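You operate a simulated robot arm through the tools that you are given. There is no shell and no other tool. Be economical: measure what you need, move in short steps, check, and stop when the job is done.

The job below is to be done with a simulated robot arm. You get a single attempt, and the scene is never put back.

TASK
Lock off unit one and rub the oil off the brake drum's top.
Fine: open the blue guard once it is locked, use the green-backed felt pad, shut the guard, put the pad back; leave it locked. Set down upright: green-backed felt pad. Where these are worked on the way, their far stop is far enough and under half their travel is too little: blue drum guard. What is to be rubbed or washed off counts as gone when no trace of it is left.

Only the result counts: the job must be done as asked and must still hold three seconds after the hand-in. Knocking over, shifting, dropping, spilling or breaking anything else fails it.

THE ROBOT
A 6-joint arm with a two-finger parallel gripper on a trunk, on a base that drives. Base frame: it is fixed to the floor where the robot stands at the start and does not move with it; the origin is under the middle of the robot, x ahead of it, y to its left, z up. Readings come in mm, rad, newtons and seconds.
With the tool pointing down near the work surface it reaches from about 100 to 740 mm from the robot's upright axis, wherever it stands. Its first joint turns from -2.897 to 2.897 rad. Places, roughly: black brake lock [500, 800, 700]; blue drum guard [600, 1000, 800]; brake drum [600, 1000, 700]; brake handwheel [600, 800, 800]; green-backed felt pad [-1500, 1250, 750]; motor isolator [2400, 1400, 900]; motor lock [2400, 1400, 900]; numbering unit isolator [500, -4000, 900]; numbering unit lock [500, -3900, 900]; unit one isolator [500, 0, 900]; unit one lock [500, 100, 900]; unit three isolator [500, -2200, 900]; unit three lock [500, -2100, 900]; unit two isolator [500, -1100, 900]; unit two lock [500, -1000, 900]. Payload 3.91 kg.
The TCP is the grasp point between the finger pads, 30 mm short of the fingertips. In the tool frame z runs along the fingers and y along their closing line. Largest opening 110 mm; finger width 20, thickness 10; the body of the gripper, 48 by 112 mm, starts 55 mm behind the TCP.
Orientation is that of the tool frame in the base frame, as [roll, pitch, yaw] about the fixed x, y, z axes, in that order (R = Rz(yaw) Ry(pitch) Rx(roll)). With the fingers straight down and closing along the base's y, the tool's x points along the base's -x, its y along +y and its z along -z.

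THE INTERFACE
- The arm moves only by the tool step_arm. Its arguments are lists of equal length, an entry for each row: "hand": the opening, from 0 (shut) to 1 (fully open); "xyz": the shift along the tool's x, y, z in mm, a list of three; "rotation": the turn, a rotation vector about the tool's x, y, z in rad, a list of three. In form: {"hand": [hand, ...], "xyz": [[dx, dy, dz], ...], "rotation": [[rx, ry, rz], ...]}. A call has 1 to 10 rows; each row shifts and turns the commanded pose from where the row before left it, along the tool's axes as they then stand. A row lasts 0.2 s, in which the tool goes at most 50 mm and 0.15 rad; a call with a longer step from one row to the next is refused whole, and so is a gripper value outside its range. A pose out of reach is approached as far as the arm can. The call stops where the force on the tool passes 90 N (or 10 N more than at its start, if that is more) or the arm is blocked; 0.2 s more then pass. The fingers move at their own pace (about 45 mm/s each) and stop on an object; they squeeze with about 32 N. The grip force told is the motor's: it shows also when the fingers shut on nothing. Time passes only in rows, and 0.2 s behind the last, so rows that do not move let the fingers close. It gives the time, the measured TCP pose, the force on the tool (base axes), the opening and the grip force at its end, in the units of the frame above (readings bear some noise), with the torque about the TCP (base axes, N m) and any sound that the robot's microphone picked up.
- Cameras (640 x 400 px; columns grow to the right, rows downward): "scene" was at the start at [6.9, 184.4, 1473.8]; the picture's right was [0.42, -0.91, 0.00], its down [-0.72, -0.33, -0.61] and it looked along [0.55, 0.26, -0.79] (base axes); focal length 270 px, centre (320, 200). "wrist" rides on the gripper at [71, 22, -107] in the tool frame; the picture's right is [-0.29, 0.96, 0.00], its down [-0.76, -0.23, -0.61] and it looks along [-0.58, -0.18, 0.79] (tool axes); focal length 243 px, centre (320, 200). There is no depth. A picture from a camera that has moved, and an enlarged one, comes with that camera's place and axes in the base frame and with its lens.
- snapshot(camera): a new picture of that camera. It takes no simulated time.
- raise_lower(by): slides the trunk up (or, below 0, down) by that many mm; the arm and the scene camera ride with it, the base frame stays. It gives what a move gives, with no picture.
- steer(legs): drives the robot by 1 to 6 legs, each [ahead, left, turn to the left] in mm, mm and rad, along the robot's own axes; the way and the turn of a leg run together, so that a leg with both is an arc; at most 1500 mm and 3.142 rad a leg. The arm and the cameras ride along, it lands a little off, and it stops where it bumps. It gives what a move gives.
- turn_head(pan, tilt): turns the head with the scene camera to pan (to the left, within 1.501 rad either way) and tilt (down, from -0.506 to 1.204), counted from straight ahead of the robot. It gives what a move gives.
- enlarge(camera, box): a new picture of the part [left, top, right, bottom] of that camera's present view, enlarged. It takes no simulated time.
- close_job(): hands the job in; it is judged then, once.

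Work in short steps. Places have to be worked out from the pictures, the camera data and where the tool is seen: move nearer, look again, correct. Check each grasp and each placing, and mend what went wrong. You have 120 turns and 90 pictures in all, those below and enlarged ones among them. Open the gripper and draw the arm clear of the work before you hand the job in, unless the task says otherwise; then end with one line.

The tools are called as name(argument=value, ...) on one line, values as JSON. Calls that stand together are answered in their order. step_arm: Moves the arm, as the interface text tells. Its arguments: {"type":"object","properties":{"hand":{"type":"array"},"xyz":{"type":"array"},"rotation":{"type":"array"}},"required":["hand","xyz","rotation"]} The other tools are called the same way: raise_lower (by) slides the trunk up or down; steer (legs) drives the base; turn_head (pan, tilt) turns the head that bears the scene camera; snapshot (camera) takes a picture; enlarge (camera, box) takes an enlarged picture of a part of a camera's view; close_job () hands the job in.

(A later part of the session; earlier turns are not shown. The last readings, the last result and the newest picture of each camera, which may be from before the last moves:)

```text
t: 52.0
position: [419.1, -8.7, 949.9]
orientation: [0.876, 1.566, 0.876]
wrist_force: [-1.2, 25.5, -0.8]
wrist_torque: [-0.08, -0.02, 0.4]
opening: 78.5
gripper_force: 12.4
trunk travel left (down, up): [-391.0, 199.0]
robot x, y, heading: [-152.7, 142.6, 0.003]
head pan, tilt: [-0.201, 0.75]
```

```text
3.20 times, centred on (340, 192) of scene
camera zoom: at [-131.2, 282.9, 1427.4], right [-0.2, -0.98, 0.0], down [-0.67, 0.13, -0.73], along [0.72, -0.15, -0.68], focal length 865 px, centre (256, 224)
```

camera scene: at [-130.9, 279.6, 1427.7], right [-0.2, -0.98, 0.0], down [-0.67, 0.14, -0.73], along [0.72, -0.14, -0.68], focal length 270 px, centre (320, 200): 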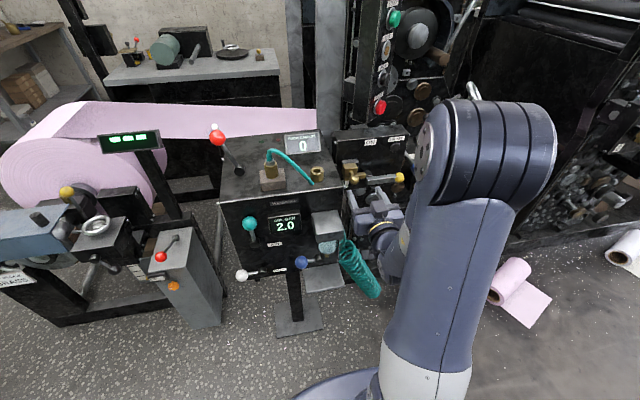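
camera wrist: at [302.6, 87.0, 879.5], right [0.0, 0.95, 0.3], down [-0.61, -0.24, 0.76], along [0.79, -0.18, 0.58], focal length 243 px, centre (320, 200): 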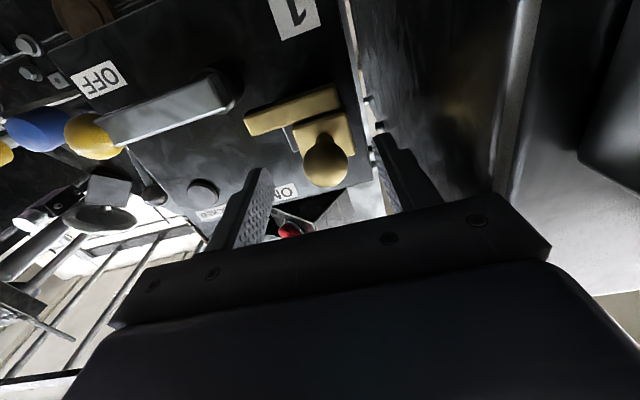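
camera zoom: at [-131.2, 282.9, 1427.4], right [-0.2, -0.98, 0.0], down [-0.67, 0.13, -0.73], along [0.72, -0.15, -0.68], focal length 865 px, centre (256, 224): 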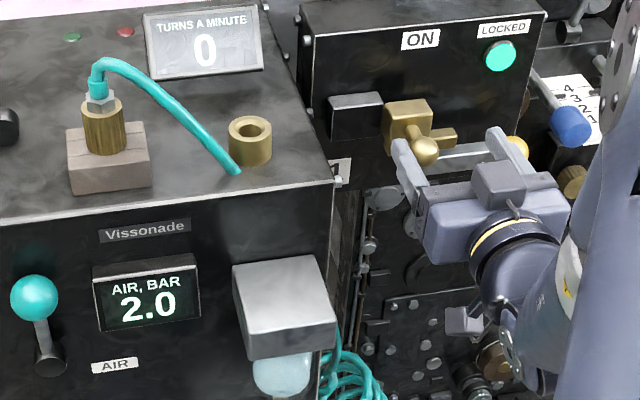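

LOCKED lamp is green and the slide is at its stop. Relax, withdraw, and turn the head left to look at the guard and drum.

step_arm(hand=[0.65, 0.65, 0.65, 0.65, 0.65, 0.65], xyz=[[0, 10, 0], [0, 6, -10], [0, 0, -40], [0, 0, -40], [0, 0, -40], [0, 0, 0]], rotation=[[0, 0, 0], [0, 0, 0], [0, 0, 0], [0, 0, 0], [0, 0, 0], [0, 0, 0]])

turn_head(pan=0.8, tilt=0.6)

snapshot(camera="scene")

turn_head(pan=1.5, tilt=0.4)

snapshot(camera="scene")

```text
t: 53.4
position: [289.3, 4.0, 949.1]
orientation: [0.927, 1.561, 0.924]
wrist_force: [-0.4, 0.8, 0.9]
wrist_torque: [-0.03, -0.01, 0.02]
opening: 71.7
gripper_force: 0.2
trunk travel left (down, up): [-391.0, 199.0]
robot x, y, heading: [-152.9, 147.1, 0.001]
head pan, tilt: [-0.201, 0.75]
```

```text
t: 54.6
position: [289.1, 4.0, 950.6]
orientation: [1.004, 1.562, 0.998]
wrist_force: [0.6, 0.3, -1.0]
wrist_torque: [-0.01, 0.0, 0.0]
opening: 71.6
gripper_force: 0.1
trunk travel left (down, up): [-391.0, 199.0]
robot x, y, heading: [-150.1, 141.6, 0.003]
head pan, tilt: [0.799, 0.6]
```

```text
61 pictures are left
camera scene: at [-150.6, 359.6, 1440.6], right [0.72, -0.7, 0.0], down [-0.39, -0.41, -0.82], along [0.57, 0.59, -0.57], focal length 270 px, centre (320, 200)
```

scene: 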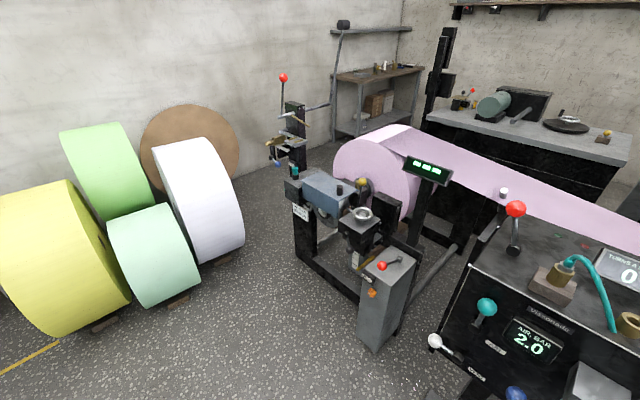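

```text
t: 55.7
position: [289.9, 3.8, 949.9]
orientation: [1.001, 1.562, 0.995]
wrist_force: [0.1, 0.4, -0.5]
wrist_torque: [0.0, 0.0, -0.01]
opening: 71.2
gripper_force: 0.1
trunk travel left (down, up): [-391.0, 199.0]
robot x, y, heading: [-151.8, 141.8, 0.0]
head pan, tilt: [1.499, 0.4]
```

```text
60 pictures are left
camera scene: at [-205.6, 388.6, 1458.8], right [1.0, -0.07, 0.0], down [-0.03, -0.39, -0.92], along [0.07, 0.92, -0.39], focal length 270 px, centre (320, 200)
```

scene: 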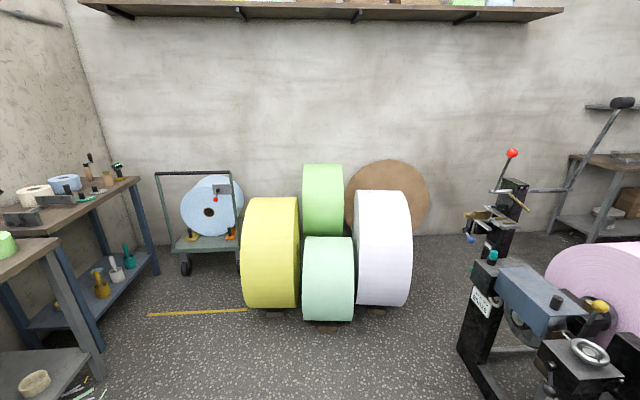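

The blue guard (with black knob) stands beyond the handwheel. Look closer at it.

turn_head(pan=0.8, tilt=0.6)

enlarge(camera="scene", box=[270, 150, 450, 270])

```text
t: 56.8
position: [289.1, 3.6, 949.0]
orientation: [0.998, 1.561, 0.994]
wrist_force: [-0.1, 0.6, -0.2]
wrist_torque: [-0.01, 0.0, -0.02]
opening: 71.6
gripper_force: 0.1
trunk travel left (down, up): [-391.0, 199.0]
robot x, y, heading: [-151.6, 142.3, 0.001]
head pan, tilt: [0.799, 0.6]
```

```text
3.33 times, centred on (360, 210) of scene
camera zoom: at [-150.7, 359.7, 1440.6], right [0.72, -0.7, 0.0], down [-0.39, -0.41, -0.83], along [0.57, 0.59, -0.56], focal length 901 px, centre (187, 167)
```

zoom: 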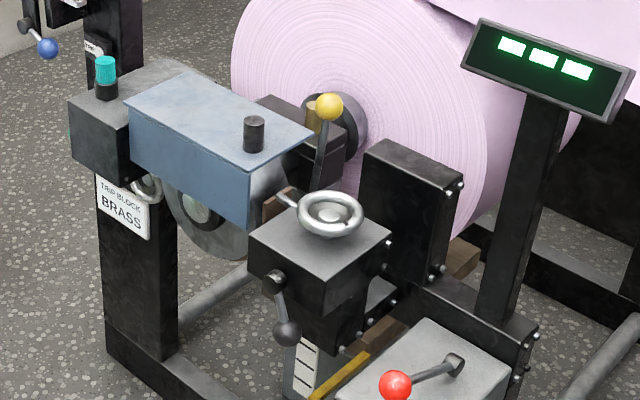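

Bring the hand back to pointing down, raised, then back off before driving left.

raise_lower(by=190)

step_arm(hand=[1, 1, 1, 1, 1, 1, 1, 1, 1, 1], xyz=[[0, 0, 0], [0, 0, 0], [0, 0, 0], [0, 0, 0], [0, 0, 0], [0, 0, 0], [0, 0, 0], [0, 0, 0], [0, 0, 0], [0, 0, 0]], rotation=[[0, 0.15, 0], [0, 0.15, 0], [0, 0.15, 0], [0, 0.15, 0], [0, 0.15, 0], [0, 0.15, 0], [0, 0.15, 0], [0, 0.15, 0], [0, 0.15, 0], [0, 0.15, 0]])

steer(legs=[[-50, 0, 0], [0, 808, 0]])

turn_head(pan=0.0, tilt=0.6)

snapshot(camera="scene")

```text
t: 58.9
position: [289.2, 4.3, 1139.9]
orientation: [1.0, 1.562, 0.994]
wrist_force: [-0.1, 0.1, 0.2]
wrist_torque: [-0.05, -0.03, -0.02]
opening: 71.4
gripper_force: 0.0
trunk travel left (down, up): [-581.0, 9.0]
robot x, y, heading: [-146.1, 144.6, 0.003]
head pan, tilt: [0.799, 0.6]
```

```text
t: 61.0
position: [289.5, 3.6, 1140.7]
orientation: [3.138, 0.073, 3.137]
wrist_force: [0.9, 0.6, -0.4]
wrist_torque: [-0.03, -0.01, 0.02]
opening: 110.1
gripper_force: 0.1
trunk travel left (down, up): [-581.0, 9.0]
robot x, y, heading: [-151.9, 142.4, -0.0]
head pan, tilt: [0.799, 0.6]
```

```text
t: 65.9
position: [241.2, 818.9, 1140.8]
orientation: [3.134, 0.077, 3.131]
wrist_force: [1.0, 0.3, 0.5]
wrist_torque: [0.01, 0.03, 0.04]
opening: 110.0
gripper_force: 0.1
trunk travel left (down, up): [-581.0, 9.0]
robot x, y, heading: [-197.6, 956.8, 0.0]
head pan, tilt: [0.799, 0.6]
```

```text
t: 67.1
position: [239.9, 819.1, 1139.0]
orientation: [3.135, 0.077, 3.131]
wrist_force: [0.1, -0.4, 0.4]
wrist_torque: [-0.04, -0.04, -0.03]
opening: 110.1
gripper_force: 0.0
trunk travel left (down, up): [-581.0, 9.0]
robot x, y, heading: [-200.0, 955.1, 0.002]
head pan, tilt: [0.0, 0.6]
```

```text
58 pictures are left
camera scene: at [-172.0, 1112.4, 1630.6], right [0.0, -1.0, 0.0], down [-0.56, 0.0, -0.83], along [0.83, 0.0, -0.56], focal length 270 px, centre (320, 200)
```

scene: 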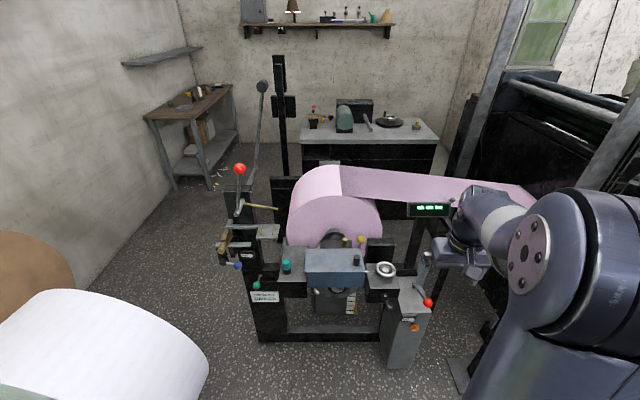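

enlarge(camera="scene", box=[225, 210, 449, 350])

```text
2.86 times, centred on (337, 280) of scene
camera zoom: at [-172.0, 1112.4, 1630.6], right [0.0, -1.0, 0.0], down [-0.56, 0.0, -0.83], along [0.83, 0.0, -0.56], focal length 772 px, centre (271, -29)
```

zoom: 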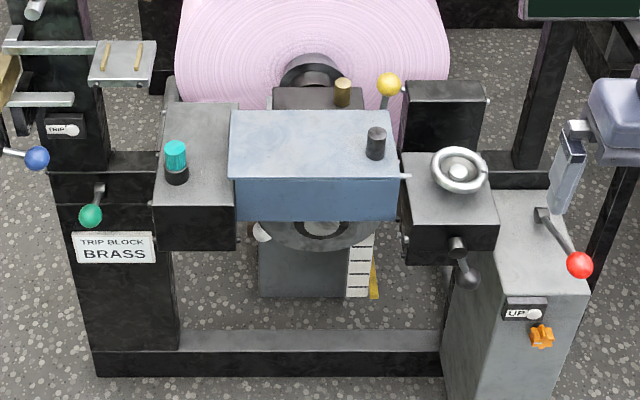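

Move the hand over near the guard for a close look with the wrist camera (TCP about (430, 960, 1000)).

step_arm(hand=[1, 1, 1, 1, 1, 1], xyz=[[0, 30, 0], [-35, 30, 25], [-35, 30, 30], [-40, 25, 30], [-40, 25, 30], [-40, 0, 25]], rotation=[[0, 0.075, 0], [0, 0, 0], [0, 0, 0], [0, 0, 0], [0, 0, 0], [0, 0, 0]])

snapshot(camera="wrist")

```text
refused: row 2 steps farther than a row can; nothing moved
```

```text
56 pictures are left
camera wrist: at [160.7, 840.0, 1241.2], right [0.3, 0.95, 0.03], down [0.71, -0.24, 0.66], along [0.64, -0.18, -0.75], focal length 243 px, centre (320, 200)
```

wrist: 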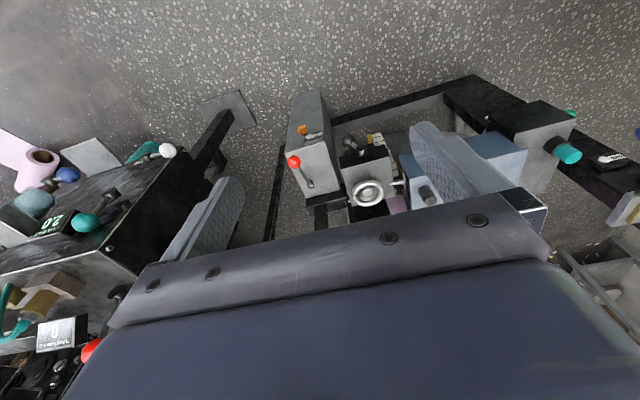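

Retry with shorter rows.

step_arm(hand=[1, 1, 1, 1, 1, 1, 1, 1], xyz=[[0, 20, 0], [-27, 20, 20], [-27, 20, 20], [-27, 20, 20], [-27, 20, 20], [-27, 20, 20], [-27, 20, 20], [-28, 0, 20]], rotation=[[0, 0.075, 0], [0, 0, 0], [0, 0, 0], [0, 0, 0], [0, 0, 0], [0, 0, 0], [0, 0, 0], [0, 0, 0]])

snapshot(camera="wrist")

```text
t: 68.9
position: [431.4, 958.4, 1000.3]
orientation: [3.133, 0.002, 3.131]
wrist_force: [1.0, 0.0, 0.0]
wrist_torque: [0.03, -0.05, -0.02]
opening: 110.1
gripper_force: 0.1
trunk travel left (down, up): [-581.0, 9.0]
robot x, y, heading: [-194.7, 958.9, -0.001]
head pan, tilt: [0.0, 0.6]
```

```text
55 pictures are left
camera wrist: at [361.1, 979.1, 1107.4], right [0.3, 0.95, 0.01], down [0.76, -0.24, 0.61], along [0.58, -0.18, -0.79], focal length 243 px, centre (320, 200)
```

wrist: 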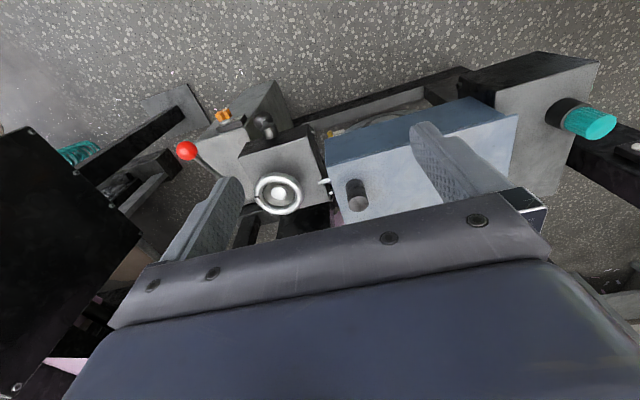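

Knob y≈965; x/z need more parallax. Move hand ahead 100 mm and look again.

step_arm(hand=[1, 1, 1, 1], xyz=[[-40, 0, 0], [-40, 0, 0], [-40, 0, 0], [0, 0, 0]], rotation=[[0, 0, 0], [0, 0, 0], [0, 0, 0], [0, 0, 0]])

snapshot(camera="wrist")

snapshot(camera="scene")

```text
t: 69.9
position: [549.4, 956.4, 1002.0]
orientation: [3.133, -0.002, 3.13]
wrist_force: [0.3, 0.4, 0.4]
wrist_torque: [0.0, -0.01, 0.03]
opening: 110.0
gripper_force: 0.0
trunk travel left (down, up): [-581.0, 9.0]
robot x, y, heading: [-194.5, 961.0, -0.002]
head pan, tilt: [0.0, 0.6]
```

```text
54 pictures are left
camera wrist: at [478.5, 977.6, 1107.8], right [0.3, 0.95, 0.01], down [0.76, -0.24, 0.61], along [0.58, -0.18, -0.8], focal length 243 px, centre (320, 200)
```

wrist: 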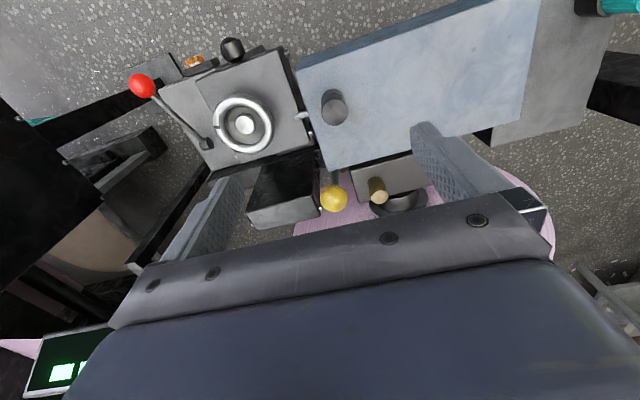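

```text
53 pictures are left
camera scene: at [-171.6, 1112.3, 1630.6], right [0.0, -1.0, 0.0], down [-0.57, 0.0, -0.82], along [0.82, 0.0, -0.57], focal length 270 px, centre (320, 200)
```

scene: 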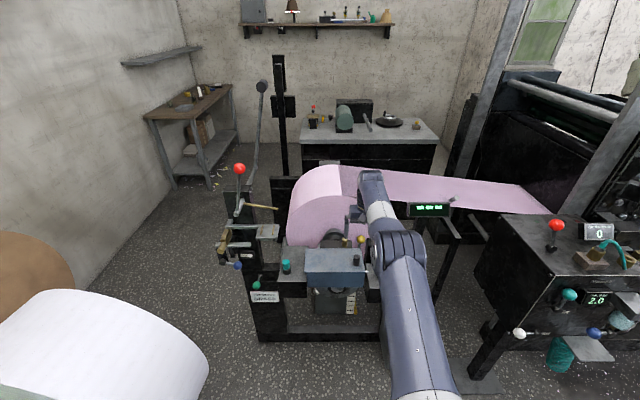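

Knob top is at ~(552, 968, 874), guard top ≈840. Descend over it with a moderate opening and check.

step_arm(hand=[0.5, 0.5, 0.5, 0.5, 0.5, 0.5], xyz=[[0, 6, 20], [0, 6, 20], [0, 0, 20], [0, 0, 20], [0, 0, 10], [0, 0, 0]], rotation=[[0, 0, 0], [0, 0, 0], [0, 0, 0], [0, 0, 0], [0, 0, 0], [0, 0, 0]])

snapshot(camera="wrist")

enlarge(camera="scene", box=[240, 200, 440, 325])

```text
t: 71.3
position: [551.4, 968.8, 912.6]
orientation: [3.136, 0.001, 3.133]
wrist_force: [0.5, 0.4, -0.4]
wrist_torque: [0.01, 0.02, -0.03]
opening: 54.9
gripper_force: 0.1
trunk travel left (down, up): [-581.0, 9.0]
robot x, y, heading: [-202.9, 962.5, 0.001]
head pan, tilt: [0.0, 0.6]
```

```text
52 pictures are left
camera wrist: at [480.3, 991.0, 1018.1], right [0.3, 0.95, 0.01], down [0.76, -0.24, 0.61], along [0.58, -0.18, -0.79], focal length 243 px, centre (320, 200)
```

wrist: 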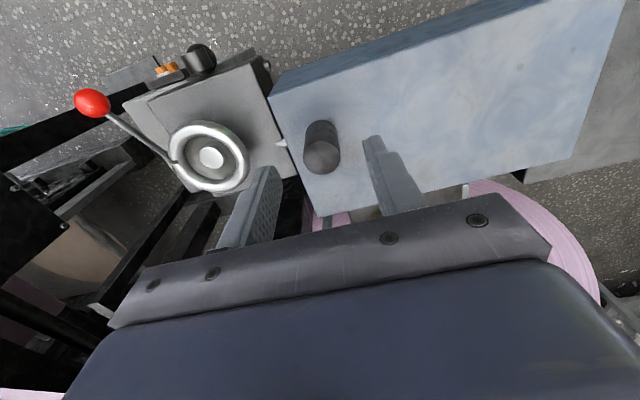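

```text
3.20 times, centred on (340, 262) of scene
camera zoom: at [-171.9, 1112.4, 1630.6], right [0.0, -1.0, 0.0], down [-0.57, 0.0, -0.83], along [0.83, 0.0, -0.57], focal length 865 px, centre (256, 0)
```

zoom: 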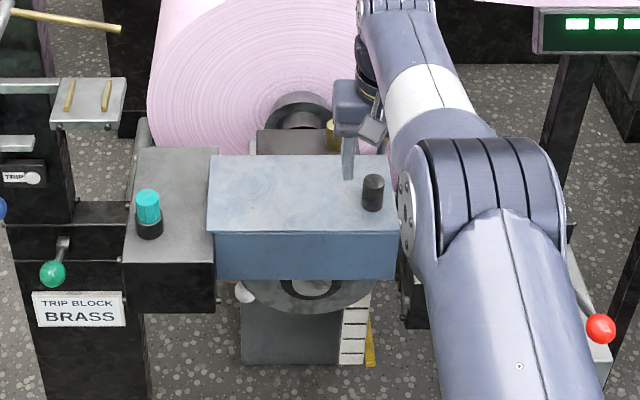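

Knob consistently at (551, 970, 874). Lower 32 mm and close on it.

step_arm(hand=[0.5, 0.5, 0.1, 0.1, 0.1, 0.1], xyz=[[0, 1, 16], [0, 0, 16], [0, 0, 0], [0, 0, 0], [0, 0, 0], [0, 0, 0]], rotation=[[0, 0, 0], [0, 0, 0], [0, 0, 0], [0, 0, 0], [0, 0, 0], [0, 0, 0]])

```text
t: 72.7
position: [551.1, 969.4, 879.8]
orientation: [3.133, 0.002, 3.132]
wrist_force: [-0.9, -0.6, -0.1]
wrist_torque: [-0.73, -0.18, -0.04]
opening: 25.4
gripper_force: 44.8
trunk travel left (down, up): [-581.0, 9.0]
robot x, y, heading: [-201.1, 956.9, 0.0]
head pan, tilt: [0.0, 0.6]
```

Gripped (25 mm). Lift a few millimetres to feel which way the guard opens.

step_arm(hand=[0.1, 0.1, 0.1, 0.1], xyz=[[0, 0, -5], [0, 0, -5], [0, 0, -5], [0, 0, 0]], rotation=[[0, 0, 0], [0, 0, 0], [0, 0, 0], [0, 0, 0]])

enlarge(camera="scene", box=[240, 200, 440, 325])

```text
t: 73.7
position: [551.0, 973.6, 892.4]
orientation: [3.135, -0.002, 3.136]
wrist_force: [-2.0, 13.6, -11.0]
wrist_torque: [-0.82, 0.24, 0.06]
opening: 26.5
gripper_force: 44.7
trunk travel left (down, up): [-581.0, 9.0]
robot x, y, heading: [-199.7, 958.8, -0.004]
head pan, tilt: [0.0, 0.6]
```

```text
3.20 times, centred on (340, 262) of scene
camera zoom: at [-171.0, 1114.3, 1630.3], right [0.0, -1.0, 0.0], down [-0.57, 0.0, -0.82], along [0.82, 0.0, -0.57], focal length 865 px, centre (256, 0)
```

zoom: 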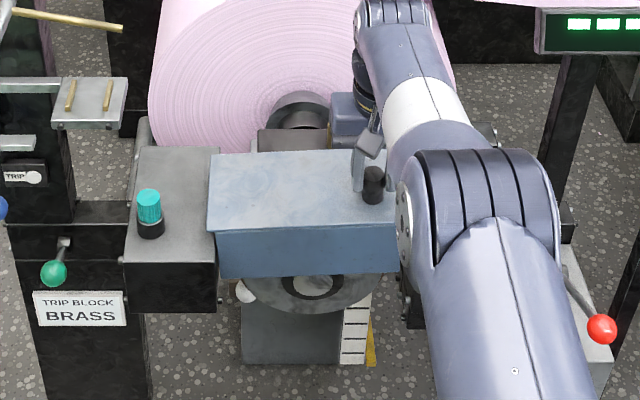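

The guard hinges at its left end (about y 1170, z 813). I follow the arc with matching hand rotation, four rows first.

step_arm(hand=[0.1, 0.1, 0.1, 0.1, 0.1, 0.1], xyz=[[0, 1, 0], [0, 9.5, -23.5], [0, 9.5, -23.5], [0, 9.5, -23.5], [0, 9.5, -23.5], [0, 0, 0]], rotation=[[0.06, 0, 0], [0.12, 0, 0], [0.12, 0, 0], [0.12, 0, 0], [0.12, 0, 0], [0, 0, 0]])

enlarge(camera="scene", box=[240, 200, 440, 325])

```text
t: 75.1
position: [532.2, 1023.8, 975.0]
orientation: [-2.599, -0.008, 3.125]
wrist_force: [-11.3, 0.8, -4.5]
wrist_torque: [0.02, 0.19, -0.05]
opening: 3.0
gripper_force: 2.3
out of reach, approached as far as the arm can: row 4, 5
trunk travel left (down, up): [-581.0, 9.0]
robot x, y, heading: [-204.0, 961.2, -0.007]
head pan, tilt: [0.0, 0.6]
```

```text
3.20 times, centred on (340, 262) of scene
camera zoom: at [-175.1, 1114.1, 1630.5], right [0.0, -1.0, 0.0], down [-0.56, 0.0, -0.83], along [0.83, 0.0, -0.56], focal length 865 px, centre (256, 0)
```

zoom: 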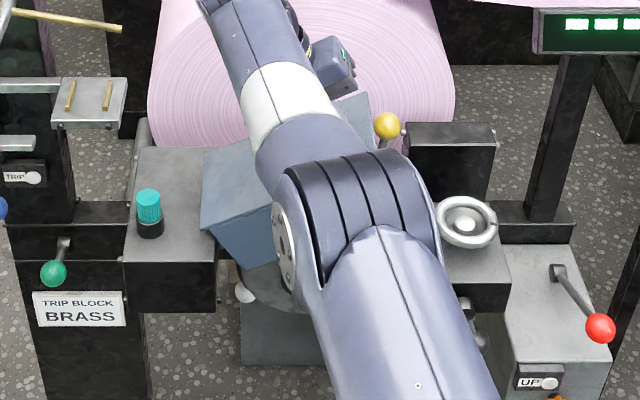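

The reach limit pulled the fingers off the knob; the guard appears still raised. Look with the wrist camera.

snapshot(camera="wrist")

```text
48 pictures are left
camera wrist: at [462.7, 1099.0, 1055.9], right [0.3, 0.82, -0.5], down [0.77, 0.1, 0.63], along [0.57, -0.57, -0.59], focal length 243 px, centre (320, 200)
```

wrist: 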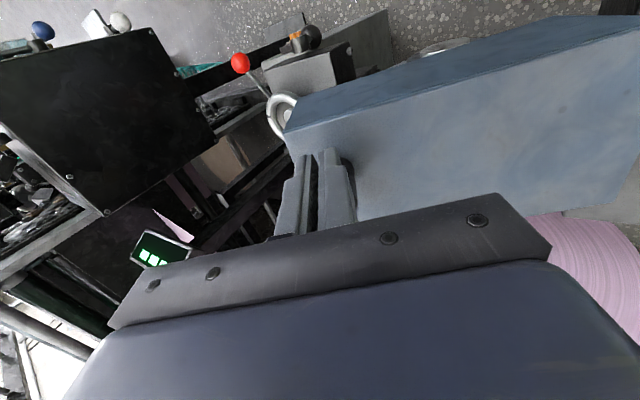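

Fingers have slipped just in front of the knob. Withdraw along the finger axis and see whether the guard stays up.

step_arm(hand=[0.1, 0.1, 0.1, 0.1], xyz=[[0, 0, -30], [0, 0, -30], [20, 0, -20], [40, 0, 0]], rotation=[[0, 0, 0], [0, 0, 0], [0, 0, 0], [0, 0, 0]])

snapshot(camera="wrist")

```text
t: 76.1
position: [465.9, 1064.5, 1043.0]
orientation: [-2.61, 0.003, 3.134]
wrist_force: [-0.8, 0.7, 0.0]
wrist_torque: [0.0, 0.01, -0.01]
opening: 11.0
gripper_force: 0.1
out of reach, approached as far as the arm can: row 1, 2
trunk travel left (down, up): [-581.0, 9.0]
robot x, y, heading: [-199.4, 959.3, -0.0]
head pan, tilt: [0.0, 0.6]
```

```text
47 pictures are left
camera wrist: at [395.8, 1138.1, 1124.9], right [0.3, 0.82, -0.49], down [0.76, 0.1, 0.64], along [0.58, -0.56, -0.59], focal length 243 px, centre (320, 200)
```

wrist: 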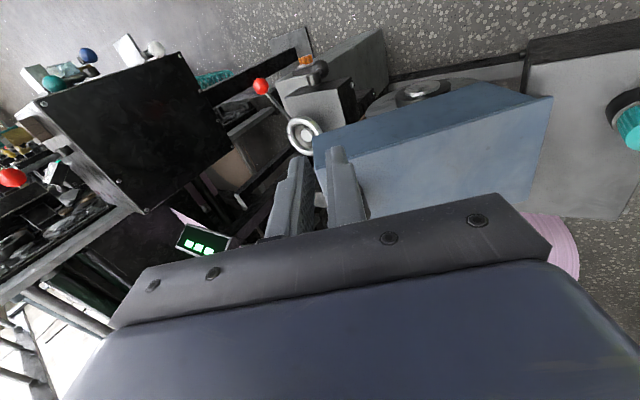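

The guard holds by friction, so I can push it further. Straighten and retract the hand, then drive forward 180 mm for better reach.

step_arm(hand=[0.1, 0.1, 0.1, 0.1, 0.1], xyz=[[35, 0, -10], [45, 0, -10], [45, 0, -10], [45, 0, -10], [0, 0, 0]], rotation=[[-0.135, 0, 0], [-0.135, 0, 0], [-0.135, 0, 0], [-0.13, 0, 0], [0, 0, 0]])

steer(legs=[[180, 0, 0]])

turn_head(pan=0.0, tilt=0.85)

snapshot(camera="scene")

snapshot(camera="wrist")

```text
t: 77.3
position: [295.6, 1078.2, 1082.4]
orientation: [3.138, 0.002, 3.134]
wrist_force: [-0.7, -0.3, 1.1]
wrist_torque: [0.04, 0.0, 0.0]
opening: 11.0
gripper_force: 0.2
trunk travel left (down, up): [-581.0, 9.0]
robot x, y, heading: [-198.1, 957.4, -0.002]
head pan, tilt: [0.0, 0.6]
```

```text
t: 78.8
position: [476.0, 1080.1, 1082.8]
orientation: [3.139, -0.001, 3.133]
wrist_force: [-0.5, -0.5, 0.4]
wrist_torque: [0.02, 0.01, 0.0]
opening: 11.1
gripper_force: 0.1
trunk travel left (down, up): [-581.0, 9.0]
robot x, y, heading: [-21.5, 960.8, -0.004]
head pan, tilt: [0.0, 0.6]
```

```text
t: 79.5
position: [476.0, 1079.6, 1082.1]
orientation: [3.14, 0.003, 3.132]
wrist_force: [0.0, 0.1, 0.1]
wrist_torque: [-0.02, 0.01, -0.04]
opening: 11.0
gripper_force: 0.2
trunk travel left (down, up): [-581.0, 9.0]
robot x, y, heading: [-23.4, 956.7, -0.002]
head pan, tilt: [0.0, 0.85]
```

```text
46 pictures are left
camera scene: at [-2.8, 1112.1, 1609.7], right [0.0, -1.0, 0.0], down [-0.75, 0.0, -0.66], along [0.66, 0.0, -0.75], focal length 270 px, centre (320, 200)
```

scene: 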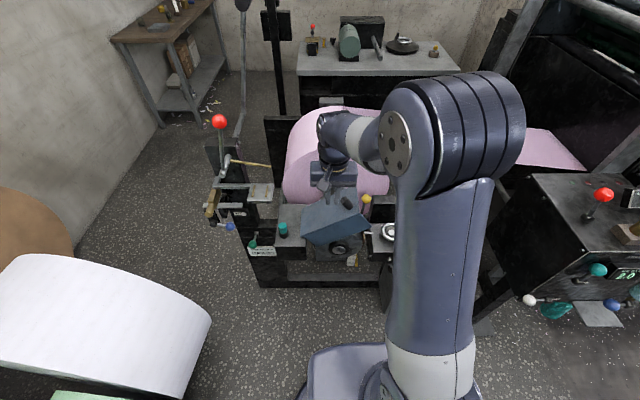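

```text
45 pictures are left
camera wrist: at [404.8, 1101.1, 1188.9], right [0.3, 0.95, 0.0], down [0.76, -0.24, 0.61], along [0.58, -0.18, -0.79], focal length 243 px, centre (320, 200)
```

wrist: 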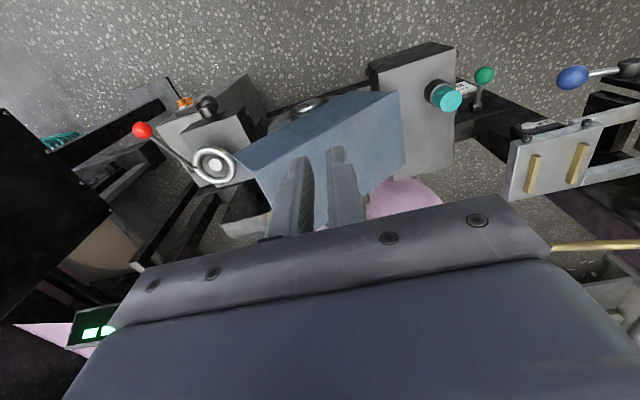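

The guard is up ~33° and the knob is now about (551, 1027, 961). I'll regrip it with a matching hand tilt: go to a standoff above it first.

step_arm(hand=[0.5, 0.5, 0.5, 0.5, 0.5, 0.5, 0.5], xyz=[[-19, 0, 0], [-19, 0, 0], [-19, 0, 0], [-18, 0, 0], [0, 12, 18], [0, 12, 18], [0, 0, 0]], rotation=[[0.147, 0, 0], [0.147, 0, 0], [0.146, 0, 0], [0.146, 0, 0], [0, 0, 0], [0, 0, 0], [0, 0, 0]])

snapshot(camera="wrist")

enlarge(camera="scene", box=[240, 150, 440, 275])

```text
t: 81.1
position: [551.1, 1078.3, 1038.9]
orientation: [-2.558, 0.002, 3.132]
wrist_force: [-0.6, 0.1, 0.0]
wrist_torque: [-0.03, 0.0, -0.01]
opening: 55.2
gripper_force: 0.0
trunk travel left (down, up): [-581.0, 9.0]
robot x, y, heading: [-22.2, 960.3, -0.0]
head pan, tilt: [0.0, 0.85]
```

```text
44 pictures are left
camera wrist: at [480.1, 1156.9, 1115.6], right [0.3, 0.8, -0.53], down [0.76, 0.14, 0.64], along [0.58, -0.59, -0.56], focal length 243 px, centre (320, 200)
```

wrist: 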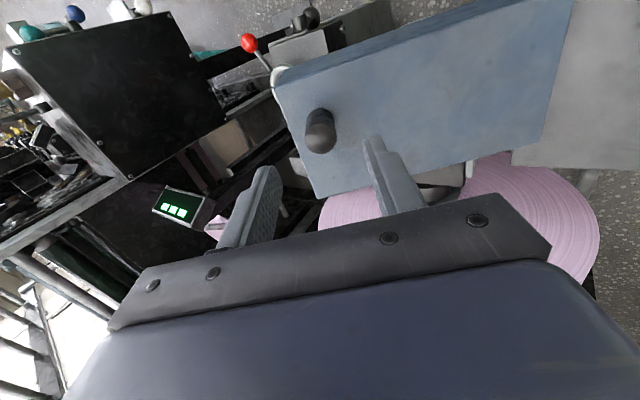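

```text
3.20 times, centred on (340, 212) of scene
camera zoom: at [-2.6, 1112.3, 1609.7], right [0.0, -1.0, 0.0], down [-0.75, 0.0, -0.66], along [0.66, 0.0, -0.75], focal length 865 px, centre (256, 160)
```

zoom: 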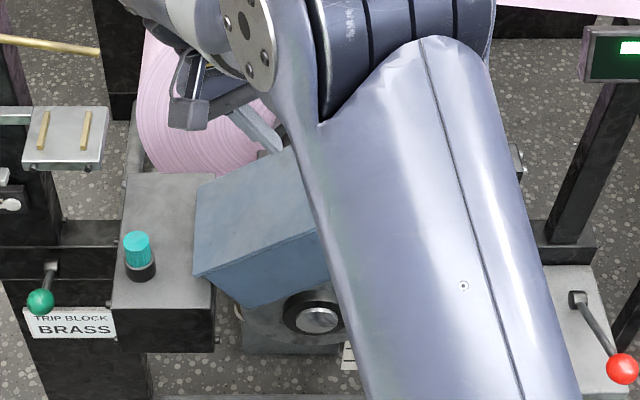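

The knob is aligned in the hand frame at ~55 mm standoff. Descend along the fingers and close.

step_arm(hand=[0.5, 0.5, 0.5, 0.1, 0.1, 0.1, 0.1], xyz=[[0, 0, 20], [0, 0, 20], [0, 0, 14], [0, 0, 0], [0, 0, 0], [0, 0, 0], [0, 0, 0]], rotation=[[0, 0, 0], [0, 0, 0], [0, 0, 0], [0, 0, 0], [0, 0, 0], [0, 0, 0], [0, 0, 0]])

```text
t: 82.7
position: [551.2, 1048.1, 994.1]
orientation: [-2.557, 0.001, 3.133]
wrist_force: [0.1, -2.7, -1.6]
wrist_torque: [-0.45, -0.16, 0.08]
opening: 25.5
gripper_force: 45.0
trunk travel left (down, up): [-581.0, 9.0]
robot x, y, heading: [-21.2, 960.1, -0.001]
head pan, tilt: [0.0, 0.85]
```

Gripped again. Continue the arc, three rows.

step_arm(hand=[0.1, 0.1, 0.1, 0.1], xyz=[[0, 9.5, -23.5], [0, 9.5, -23.5], [0, 9.5, -23.5], [0, 0, 0]], rotation=[[0.12, 0, 0], [0.12, 0, 0], [0.12, 0, 0], [0, 0, 0]])

```text
t: 83.7
position: [550.4, 1117.8, 1025.1]
orientation: [-2.194, -0.003, 3.135]
wrist_force: [-14.3, 9.2, -26.5]
wrist_torque: [0.35, -0.05, 0.39]
opening: 25.4
gripper_force: 45.0
trunk travel left (down, up): [-581.0, 9.0]
robot x, y, heading: [-21.1, 959.1, -0.005]
head pan, tilt: [0.0, 0.85]
```

Going well (now ~55–60°). Continue with a slight inward correction.

step_arm(hand=[0.1, 0.1, 0.1, 0.1, 0.1], xyz=[[0, 11.5, -23], [0, 11, -23], [0, 10, -23], [0, 10, -23], [0, 0, 0]], rotation=[[0.12, 0, 0], [0.12, 0, 0], [0.12, 0, 0], [0.12, 0, 0], [0, 0, 0]])

snapshot(camera="scene")

```text
t: 84.9
position: [526.3, 1139.7, 1010.4]
orientation: [-1.729, 0.003, -3.13]
wrist_force: [0.0, -0.6, 0.1]
wrist_torque: [0.0, -0.02, 0.01]
opening: 11.0
gripper_force: 0.0
out of reach, approached as far as the arm can: row 3, 4
trunk travel left (down, up): [-581.0, 9.0]
robot x, y, heading: [-16.4, 956.7, 0.001]
head pan, tilt: [0.0, 0.85]
```

```text
42 pictures are left
camera scene: at [-3.2, 1112.2, 1609.7], right [0.0, -1.0, 0.0], down [-0.75, 0.0, -0.66], along [0.66, 0.0, -0.75], focal length 270 px, centre (320, 200)
```

scene: 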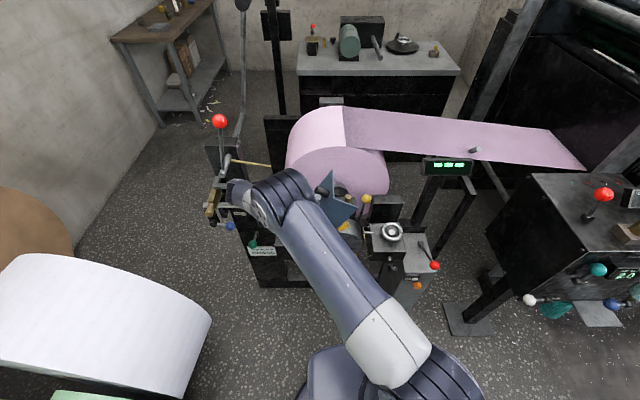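

The fingers slipped again near the reach limit, but the guard stands steep. Now withdraw left/up, straighten the hand, to push from the right side.

step_arm(hand=[0.1, 0.1, 0.1, 0.1, 0.1, 0.1], xyz=[[0, 0, -35], [0, 0, -15], [0, -40, 0], [0, -40, 0], [0, -40, 0], [20, -20, 0]], rotation=[[0, 0, 0], [0, 0, 0], [0, 0, 0], [0, 0, 0], [-0.14, 0, 0], [-0.14, 0, 0]])

step_arm(hand=[0.1, 0.1, 0.1, 0.1, 0.1, 0.1, 0.1, 0.1, 0.1], xyz=[[0, 0, 0], [0, 0, 0], [0, 0, 0], [0, 0, 0], [0, 0, 0], [0, 0, 0], [0, 0, 0], [0, 0, 0], [0, 0, 0]], rotation=[[-0.14, 0, 0], [-0.14, 0, 0], [-0.14, 0, 0], [-0.14, 0, 0], [-0.14, 0, 0], [-0.14, 0, 0], [-0.14, 0, 0], [-0.14, 0, 0], [0, 0, 0]])

snapshot(camera="wrist")

```text
t: 86.3
position: [488.9, 1101.3, 1135.6]
orientation: [-1.996, 0.002, 3.132]
wrist_force: [-0.4, -0.5, 0.0]
wrist_torque: [-0.04, -0.01, -0.01]
opening: 11.0
gripper_force: 0.1
out of reach, approached as far as the arm can: row 1, 2, 3, 4
trunk travel left (down, up): [-581.0, 9.0]
robot x, y, heading: [-20.9, 959.1, -0.005]
head pan, tilt: [0.0, 0.85]
```

```text
t: 88.3
position: [489.1, 1099.6, 1137.7]
orientation: [-3.118, 0.002, 3.134]
wrist_force: [0.1, -0.3, 0.8]
wrist_torque: [-0.02, -0.04, 0.0]
opening: 11.0
gripper_force: 0.2
trunk travel left (down, up): [-581.0, 9.0]
robot x, y, heading: [-22.1, 957.9, -0.0]
head pan, tilt: [0.0, 0.85]
```

```text
41 pictures are left
camera wrist: at [418.1, 1125.4, 1242.9], right [0.3, 0.95, -0.02], down [0.76, -0.22, 0.61], along [0.58, -0.2, -0.79], focal length 243 px, centre (320, 200)
```

wrist: 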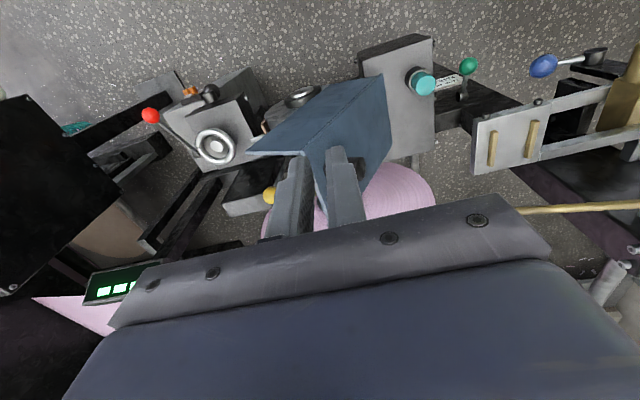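

The guard is at ~60°. Move over to its right side: TCP to (565, 930, 1138), then down to 1000.

step_arm(hand=[0, 0, 0, 0, 0, 0, 0, 0, 0], xyz=[[0, -45, 0], [0, -45, 0], [-20, -40, 0], [-20, -40, 0], [-36, 0, 0], [0, 0, 45], [0, 0, 45], [0, 0, 45], [0, 0, 0]], rotation=[[-0.022, 0, 0], [0, 0, 0], [0, 0, 0], [0, 0, 0], [0, 0, 0], [0, 0, 0], [0, 0, 0], [0, 0, 0], [0, 0, 0]])

snapshot(camera="wrist")

```text
t: 90.3
position: [564.7, 929.2, 1002.6]
orientation: [-3.138, 0.0, 3.135]
wrist_force: [0.3, 0.4, -0.2]
wrist_torque: [0.01, -0.02, 0.0]
opening: 0.0
gripper_force: 32.1
trunk travel left (down, up): [-581.0, 9.0]
robot x, y, heading: [-19.6, 957.9, 0.001]
head pan, tilt: [0.0, 0.85]
```

```text
40 pictures are left
camera wrist: at [492.7, 951.7, 1109.7], right [0.3, 0.95, 0.0], down [0.76, -0.23, 0.61], along [0.58, -0.18, -0.79], focal length 243 px, centre (320, 200)
```

wrist: 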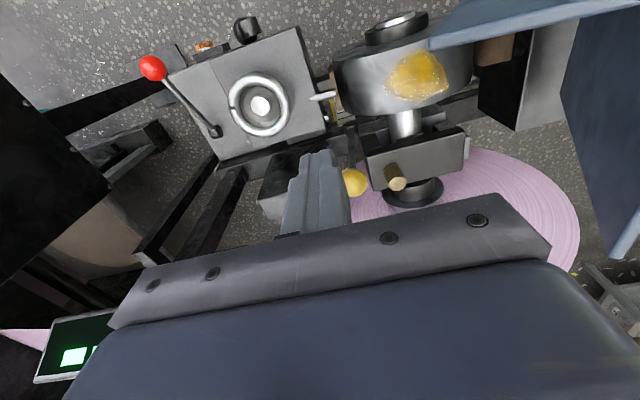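

The drum with amber oil on its top is visible at about (584, 1047). Now push the guard's edge to the left.

step_arm(hand=[0, 0, 0, 0, 0, 0, 0, 0, 0, 0], xyz=[[0, 25, 0], [0, 25, 0], [0, 20, 0], [0, 20, 0], [0, 20, 0], [0, 20, 0], [0, 20, 0], [0, 20, 0], [0, 20, 0], [0, 0, 0]], rotation=[[0, 0, 0], [0, 0, 0], [0, 0, 0], [0, 0, 0], [0, 0, 0], [0, 0, 0], [0, 0, 0], [0, 0, 0], [0, 0, 0], [0, 0, 0]])

snapshot(camera="scene")

```text
t: 92.5
position: [565.9, 1120.4, 1003.2]
orientation: [-3.138, -0.002, 3.132]
wrist_force: [-0.1, -0.1, -0.3]
wrist_torque: [-0.01, 0.02, 0.01]
opening: 0.0
gripper_force: 32.0
trunk travel left (down, up): [-581.0, 9.0]
robot x, y, heading: [-22.3, 960.5, -0.006]
head pan, tilt: [0.0, 0.85]
```

```text
39 pictures are left
camera scene: at [-2.8, 1112.3, 1609.7], right [0.0, -1.0, 0.0], down [-0.75, 0.0, -0.66], along [0.66, 0.0, -0.75], focal length 270 px, centre (320, 200)
```

scene: 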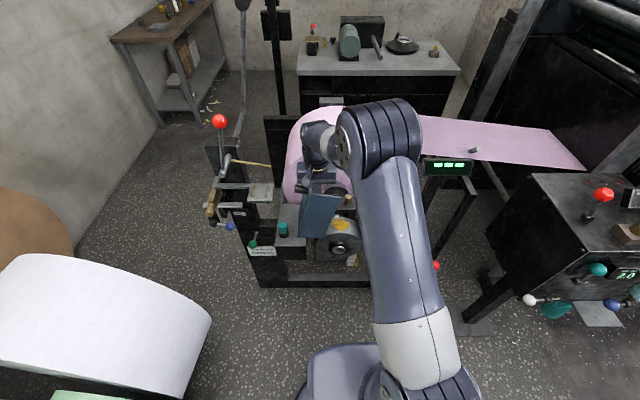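

It swings freely and is near upright. Keep pushing to its stop.

step_arm(hand=[0, 0, 0, 0, 0, 0, 0], xyz=[[0, 15, 0], [0, 15, 0], [0, 15, 0], [0, 15, 0], [0, 15, 0], [0, 10, 0], [0, 0, 0]], rotation=[[0, 0, 0], [0, 0, 0], [0, 0, 0], [0, 0, 0], [0, 0, 0], [0, 0, 0], [0, 0, 0]])

snapshot(camera="scene")

```text
t: 94.1
position: [567.4, 1192.8, 1002.8]
orientation: [-3.132, -0.004, 3.127]
wrist_force: [-8.9, -57.3, -0.3]
wrist_torque: [-0.05, 0.02, 0.45]
opening: 0.2
gripper_force: 32.1
trunk travel left (down, up): [-581.0, 9.0]
robot x, y, heading: [-21.7, 959.7, -0.004]
head pan, tilt: [0.0, 0.85]
```

```text
38 pictures are left
camera scene: at [-3.8, 1103.9, 1610.4], right [0.0, -1.0, 0.0], down [-0.75, 0.01, -0.66], along [0.66, 0.0, -0.75], focal length 270 px, centre (320, 200)
```

scene: 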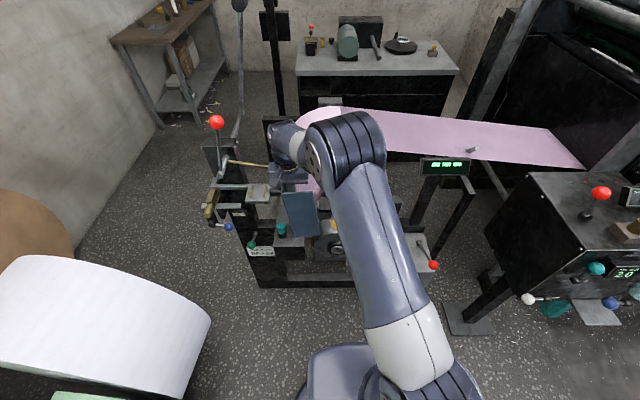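

At its stop (57 N). Withdraw: ease right, up, and retract; then head for the pad.

step_arm(hand=[0, 0, 0, 0, 0, 0, 0, 0, 0, 0], xyz=[[0, -30, 0], [0, -30, 0], [0, 0, -45], [0, 0, -45], [0, 0, -45], [45, 0, 0], [45, 0, 0], [45, 0, 0], [45, 0, 0], [45, 0, 0]], rotation=[[0, 0, 0], [0, 0, 0], [0, 0, 0], [0, 0, 0], [0, 0, 0], [0, 0, 0], [0, 0, 0], [0, 0, 0], [0, 0, 0], [0, 0, 0]])

steer(legs=[[-350, 0, 0], [0, 0, 2.8]])

turn_head(pan=0.0, tilt=0.5)

snapshot(camera="scene")

```text
t: 96.3
position: [341.4, 1146.4, 1138.7]
orientation: [-3.139, 0.002, 3.132]
wrist_force: [-0.4, -0.1, -0.1]
wrist_torque: [-0.03, 0.01, 0.04]
opening: 0.0
gripper_force: 32.0
trunk travel left (down, up): [-581.0, 9.0]
robot x, y, heading: [-18.9, 959.0, -0.0]
head pan, tilt: [0.0, 0.85]
```

```text
t: 105.2
position: [-775.4, 902.6, 1137.4]
orientation: [-3.14, 0.002, -0.349]
wrist_force: [0.4, 0.3, 0.4]
wrist_torque: [-0.01, 0.0, 0.0]
opening: 0.1
gripper_force: 32.2
trunk travel left (down, up): [-581.0, 9.0]
robot x, y, heading: [-370.4, 957.3, 2.807]
head pan, tilt: [0.0, 0.85]
```

```text
t: 106.0
position: [-774.8, 903.0, 1138.1]
orientation: [-3.138, 0.002, -0.351]
wrist_force: [0.5, 0.7, 1.3]
wrist_torque: [0.0, 0.0, 0.0]
opening: 0.2
gripper_force: 32.4
trunk travel left (down, up): [-581.0, 9.0]
robot x, y, heading: [-372.0, 956.0, 2.799]
head pan, tilt: [0.0, 0.499]
```

```text
37 pictures are left
camera scene: at [-452.5, 825.6, 1639.6], right [0.33, 0.94, 0.0], down [0.45, -0.16, -0.88], along [-0.83, 0.29, -0.48], focal length 270 px, centre (320, 200)
```

scene: 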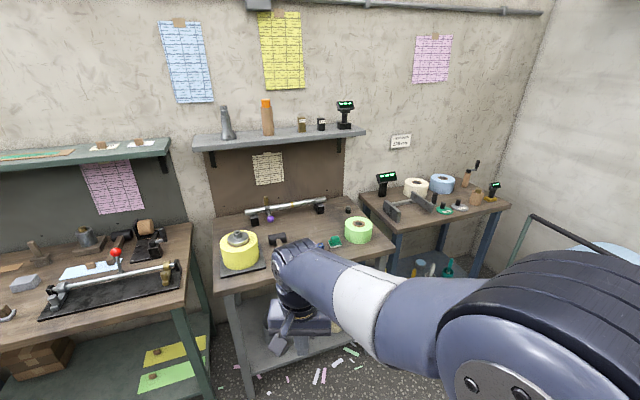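

The green item near (335,241) matches the pad's place (~(-1494, 1271)). Enlarge.

enlarge(camera="scene", box=[256, 195, 416, 295])

```text
4.00 times, centred on (336, 245) of scene
camera zoom: at [-452.5, 825.6, 1639.6], right [0.33, 0.94, 0.0], down [0.45, -0.16, -0.88], along [-0.83, 0.29, -0.48], focal length 1082 px, centre (256, 20)
```

zoom: 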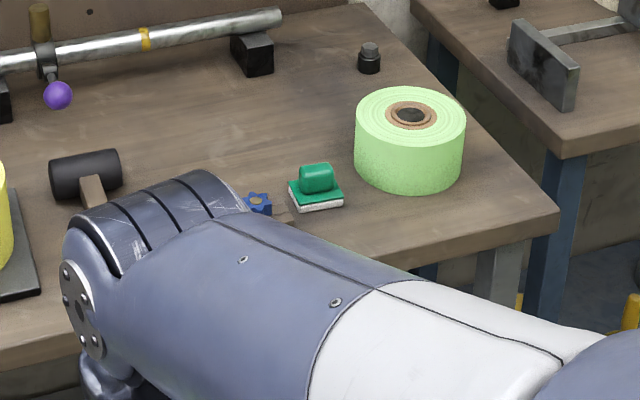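

It's the green-handled pad. Turn to face the bench squarely and drive up to about (-920, 1265).

steer(legs=[[0, 0, 0.342], [0, -309, 0], [548, 0, 0]])

snapshot(camera="wrist")

turn_head(pan=-0.1, tilt=0.8)

snapshot(camera="scene")

```text
t: 112.0
position: [-1281.0, 1084.2, 1138.0]
orientation: [-3.137, 0.0, -0.013]
wrist_force: [0.5, 0.0, 0.7]
wrist_torque: [0.02, -0.02, 0.02]
opening: 0.0
gripper_force: 31.6
trunk travel left (down, up): [-581.0, 9.0]
robot x, y, heading: [-913.9, 1270.3, 3.137]
head pan, tilt: [0.0, 0.499]
```

```text
35 pictures are left
camera wrist: at [-1210.3, 1062.4, 1244.4], right [-0.3, -0.95, 0.0], down [-0.76, 0.24, 0.61], along [-0.58, 0.19, -0.79], focal length 243 px, centre (320, 200)
```

wrist: 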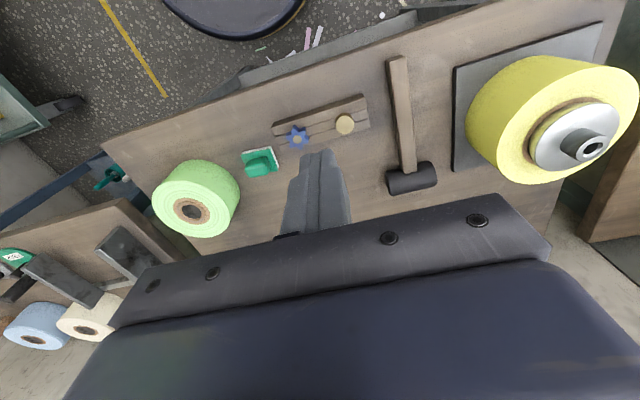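

```text
t: 112.8
position: [-1280.7, 1085.8, 1137.2]
orientation: [-3.137, 0.001, -0.011]
wrist_force: [-0.5, 0.2, 0.3]
wrist_torque: [-0.04, 0.01, 0.01]
opening: 0.0
gripper_force: 31.8
trunk travel left (down, up): [-581.0, 9.0]
robot x, y, heading: [-917.1, 1267.7, 3.138]
head pan, tilt: [-0.099, 0.799]
```

```text
34 pictures are left
camera scene: at [-940.8, 1127.1, 1613.8], right [0.1, 0.99, 0.0], down [0.71, -0.07, -0.7], along [-0.69, 0.07, -0.72], focal length 270 px, centre (320, 200)
```

scene: 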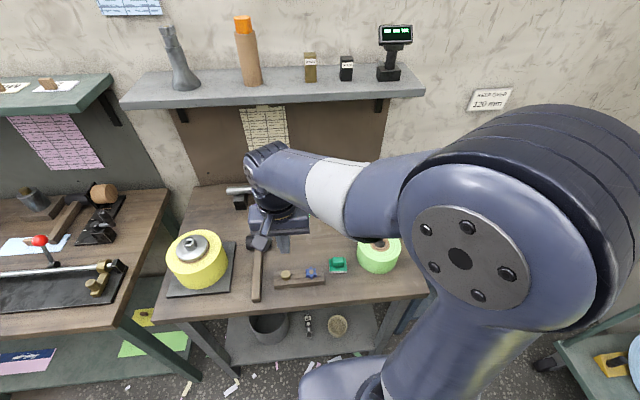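

Triangulation puts the pad at ~(-1390, 1233, 855). Approach for a closer look, opening the hand.

step_arm(hand=[0.7, 0.7, 0.7, 0.7, 0.7, 0.7], xyz=[[-12, -34, 20], [-12, -34, 20], [-12, -34, 25], [-12, -34, 25], [0, 0, 37], [0, 0, 0]], rotation=[[0, 0, -0.012], [0, 0, 0], [0, 0, 0], [0, 0, 0], [0, 0, 0], [0, 0, 0]])

snapshot(camera="wrist")

```text
t: 114.2
position: [-1328.7, 1220.9, 1011.0]
orientation: [-3.14, -0.001, 0.001]
wrist_force: [-0.4, -0.3, 0.2]
wrist_torque: [0.0, 0.02, 0.03]
opening: 77.2
gripper_force: 0.1
trunk travel left (down, up): [-581.0, 9.0]
robot x, y, heading: [-922.8, 1270.5, 3.141]
head pan, tilt: [-0.099, 0.799]
```

```text
33 pictures are left
camera wrist: at [-1256.9, 1199.3, 1118.0], right [-0.29, -0.96, 0.0], down [-0.76, 0.23, 0.61], along [-0.58, 0.18, -0.79], focal length 243 px, centre (320, 200)
```

wrist: 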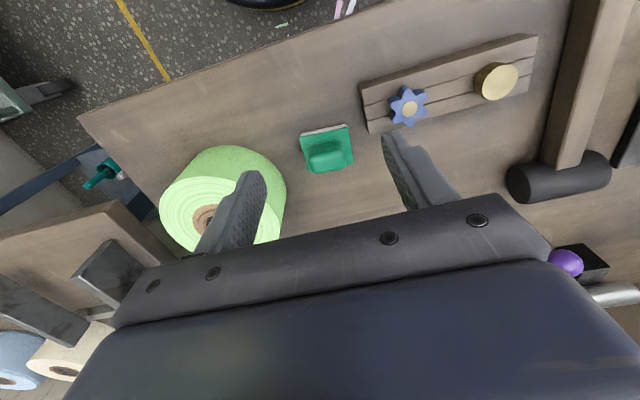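

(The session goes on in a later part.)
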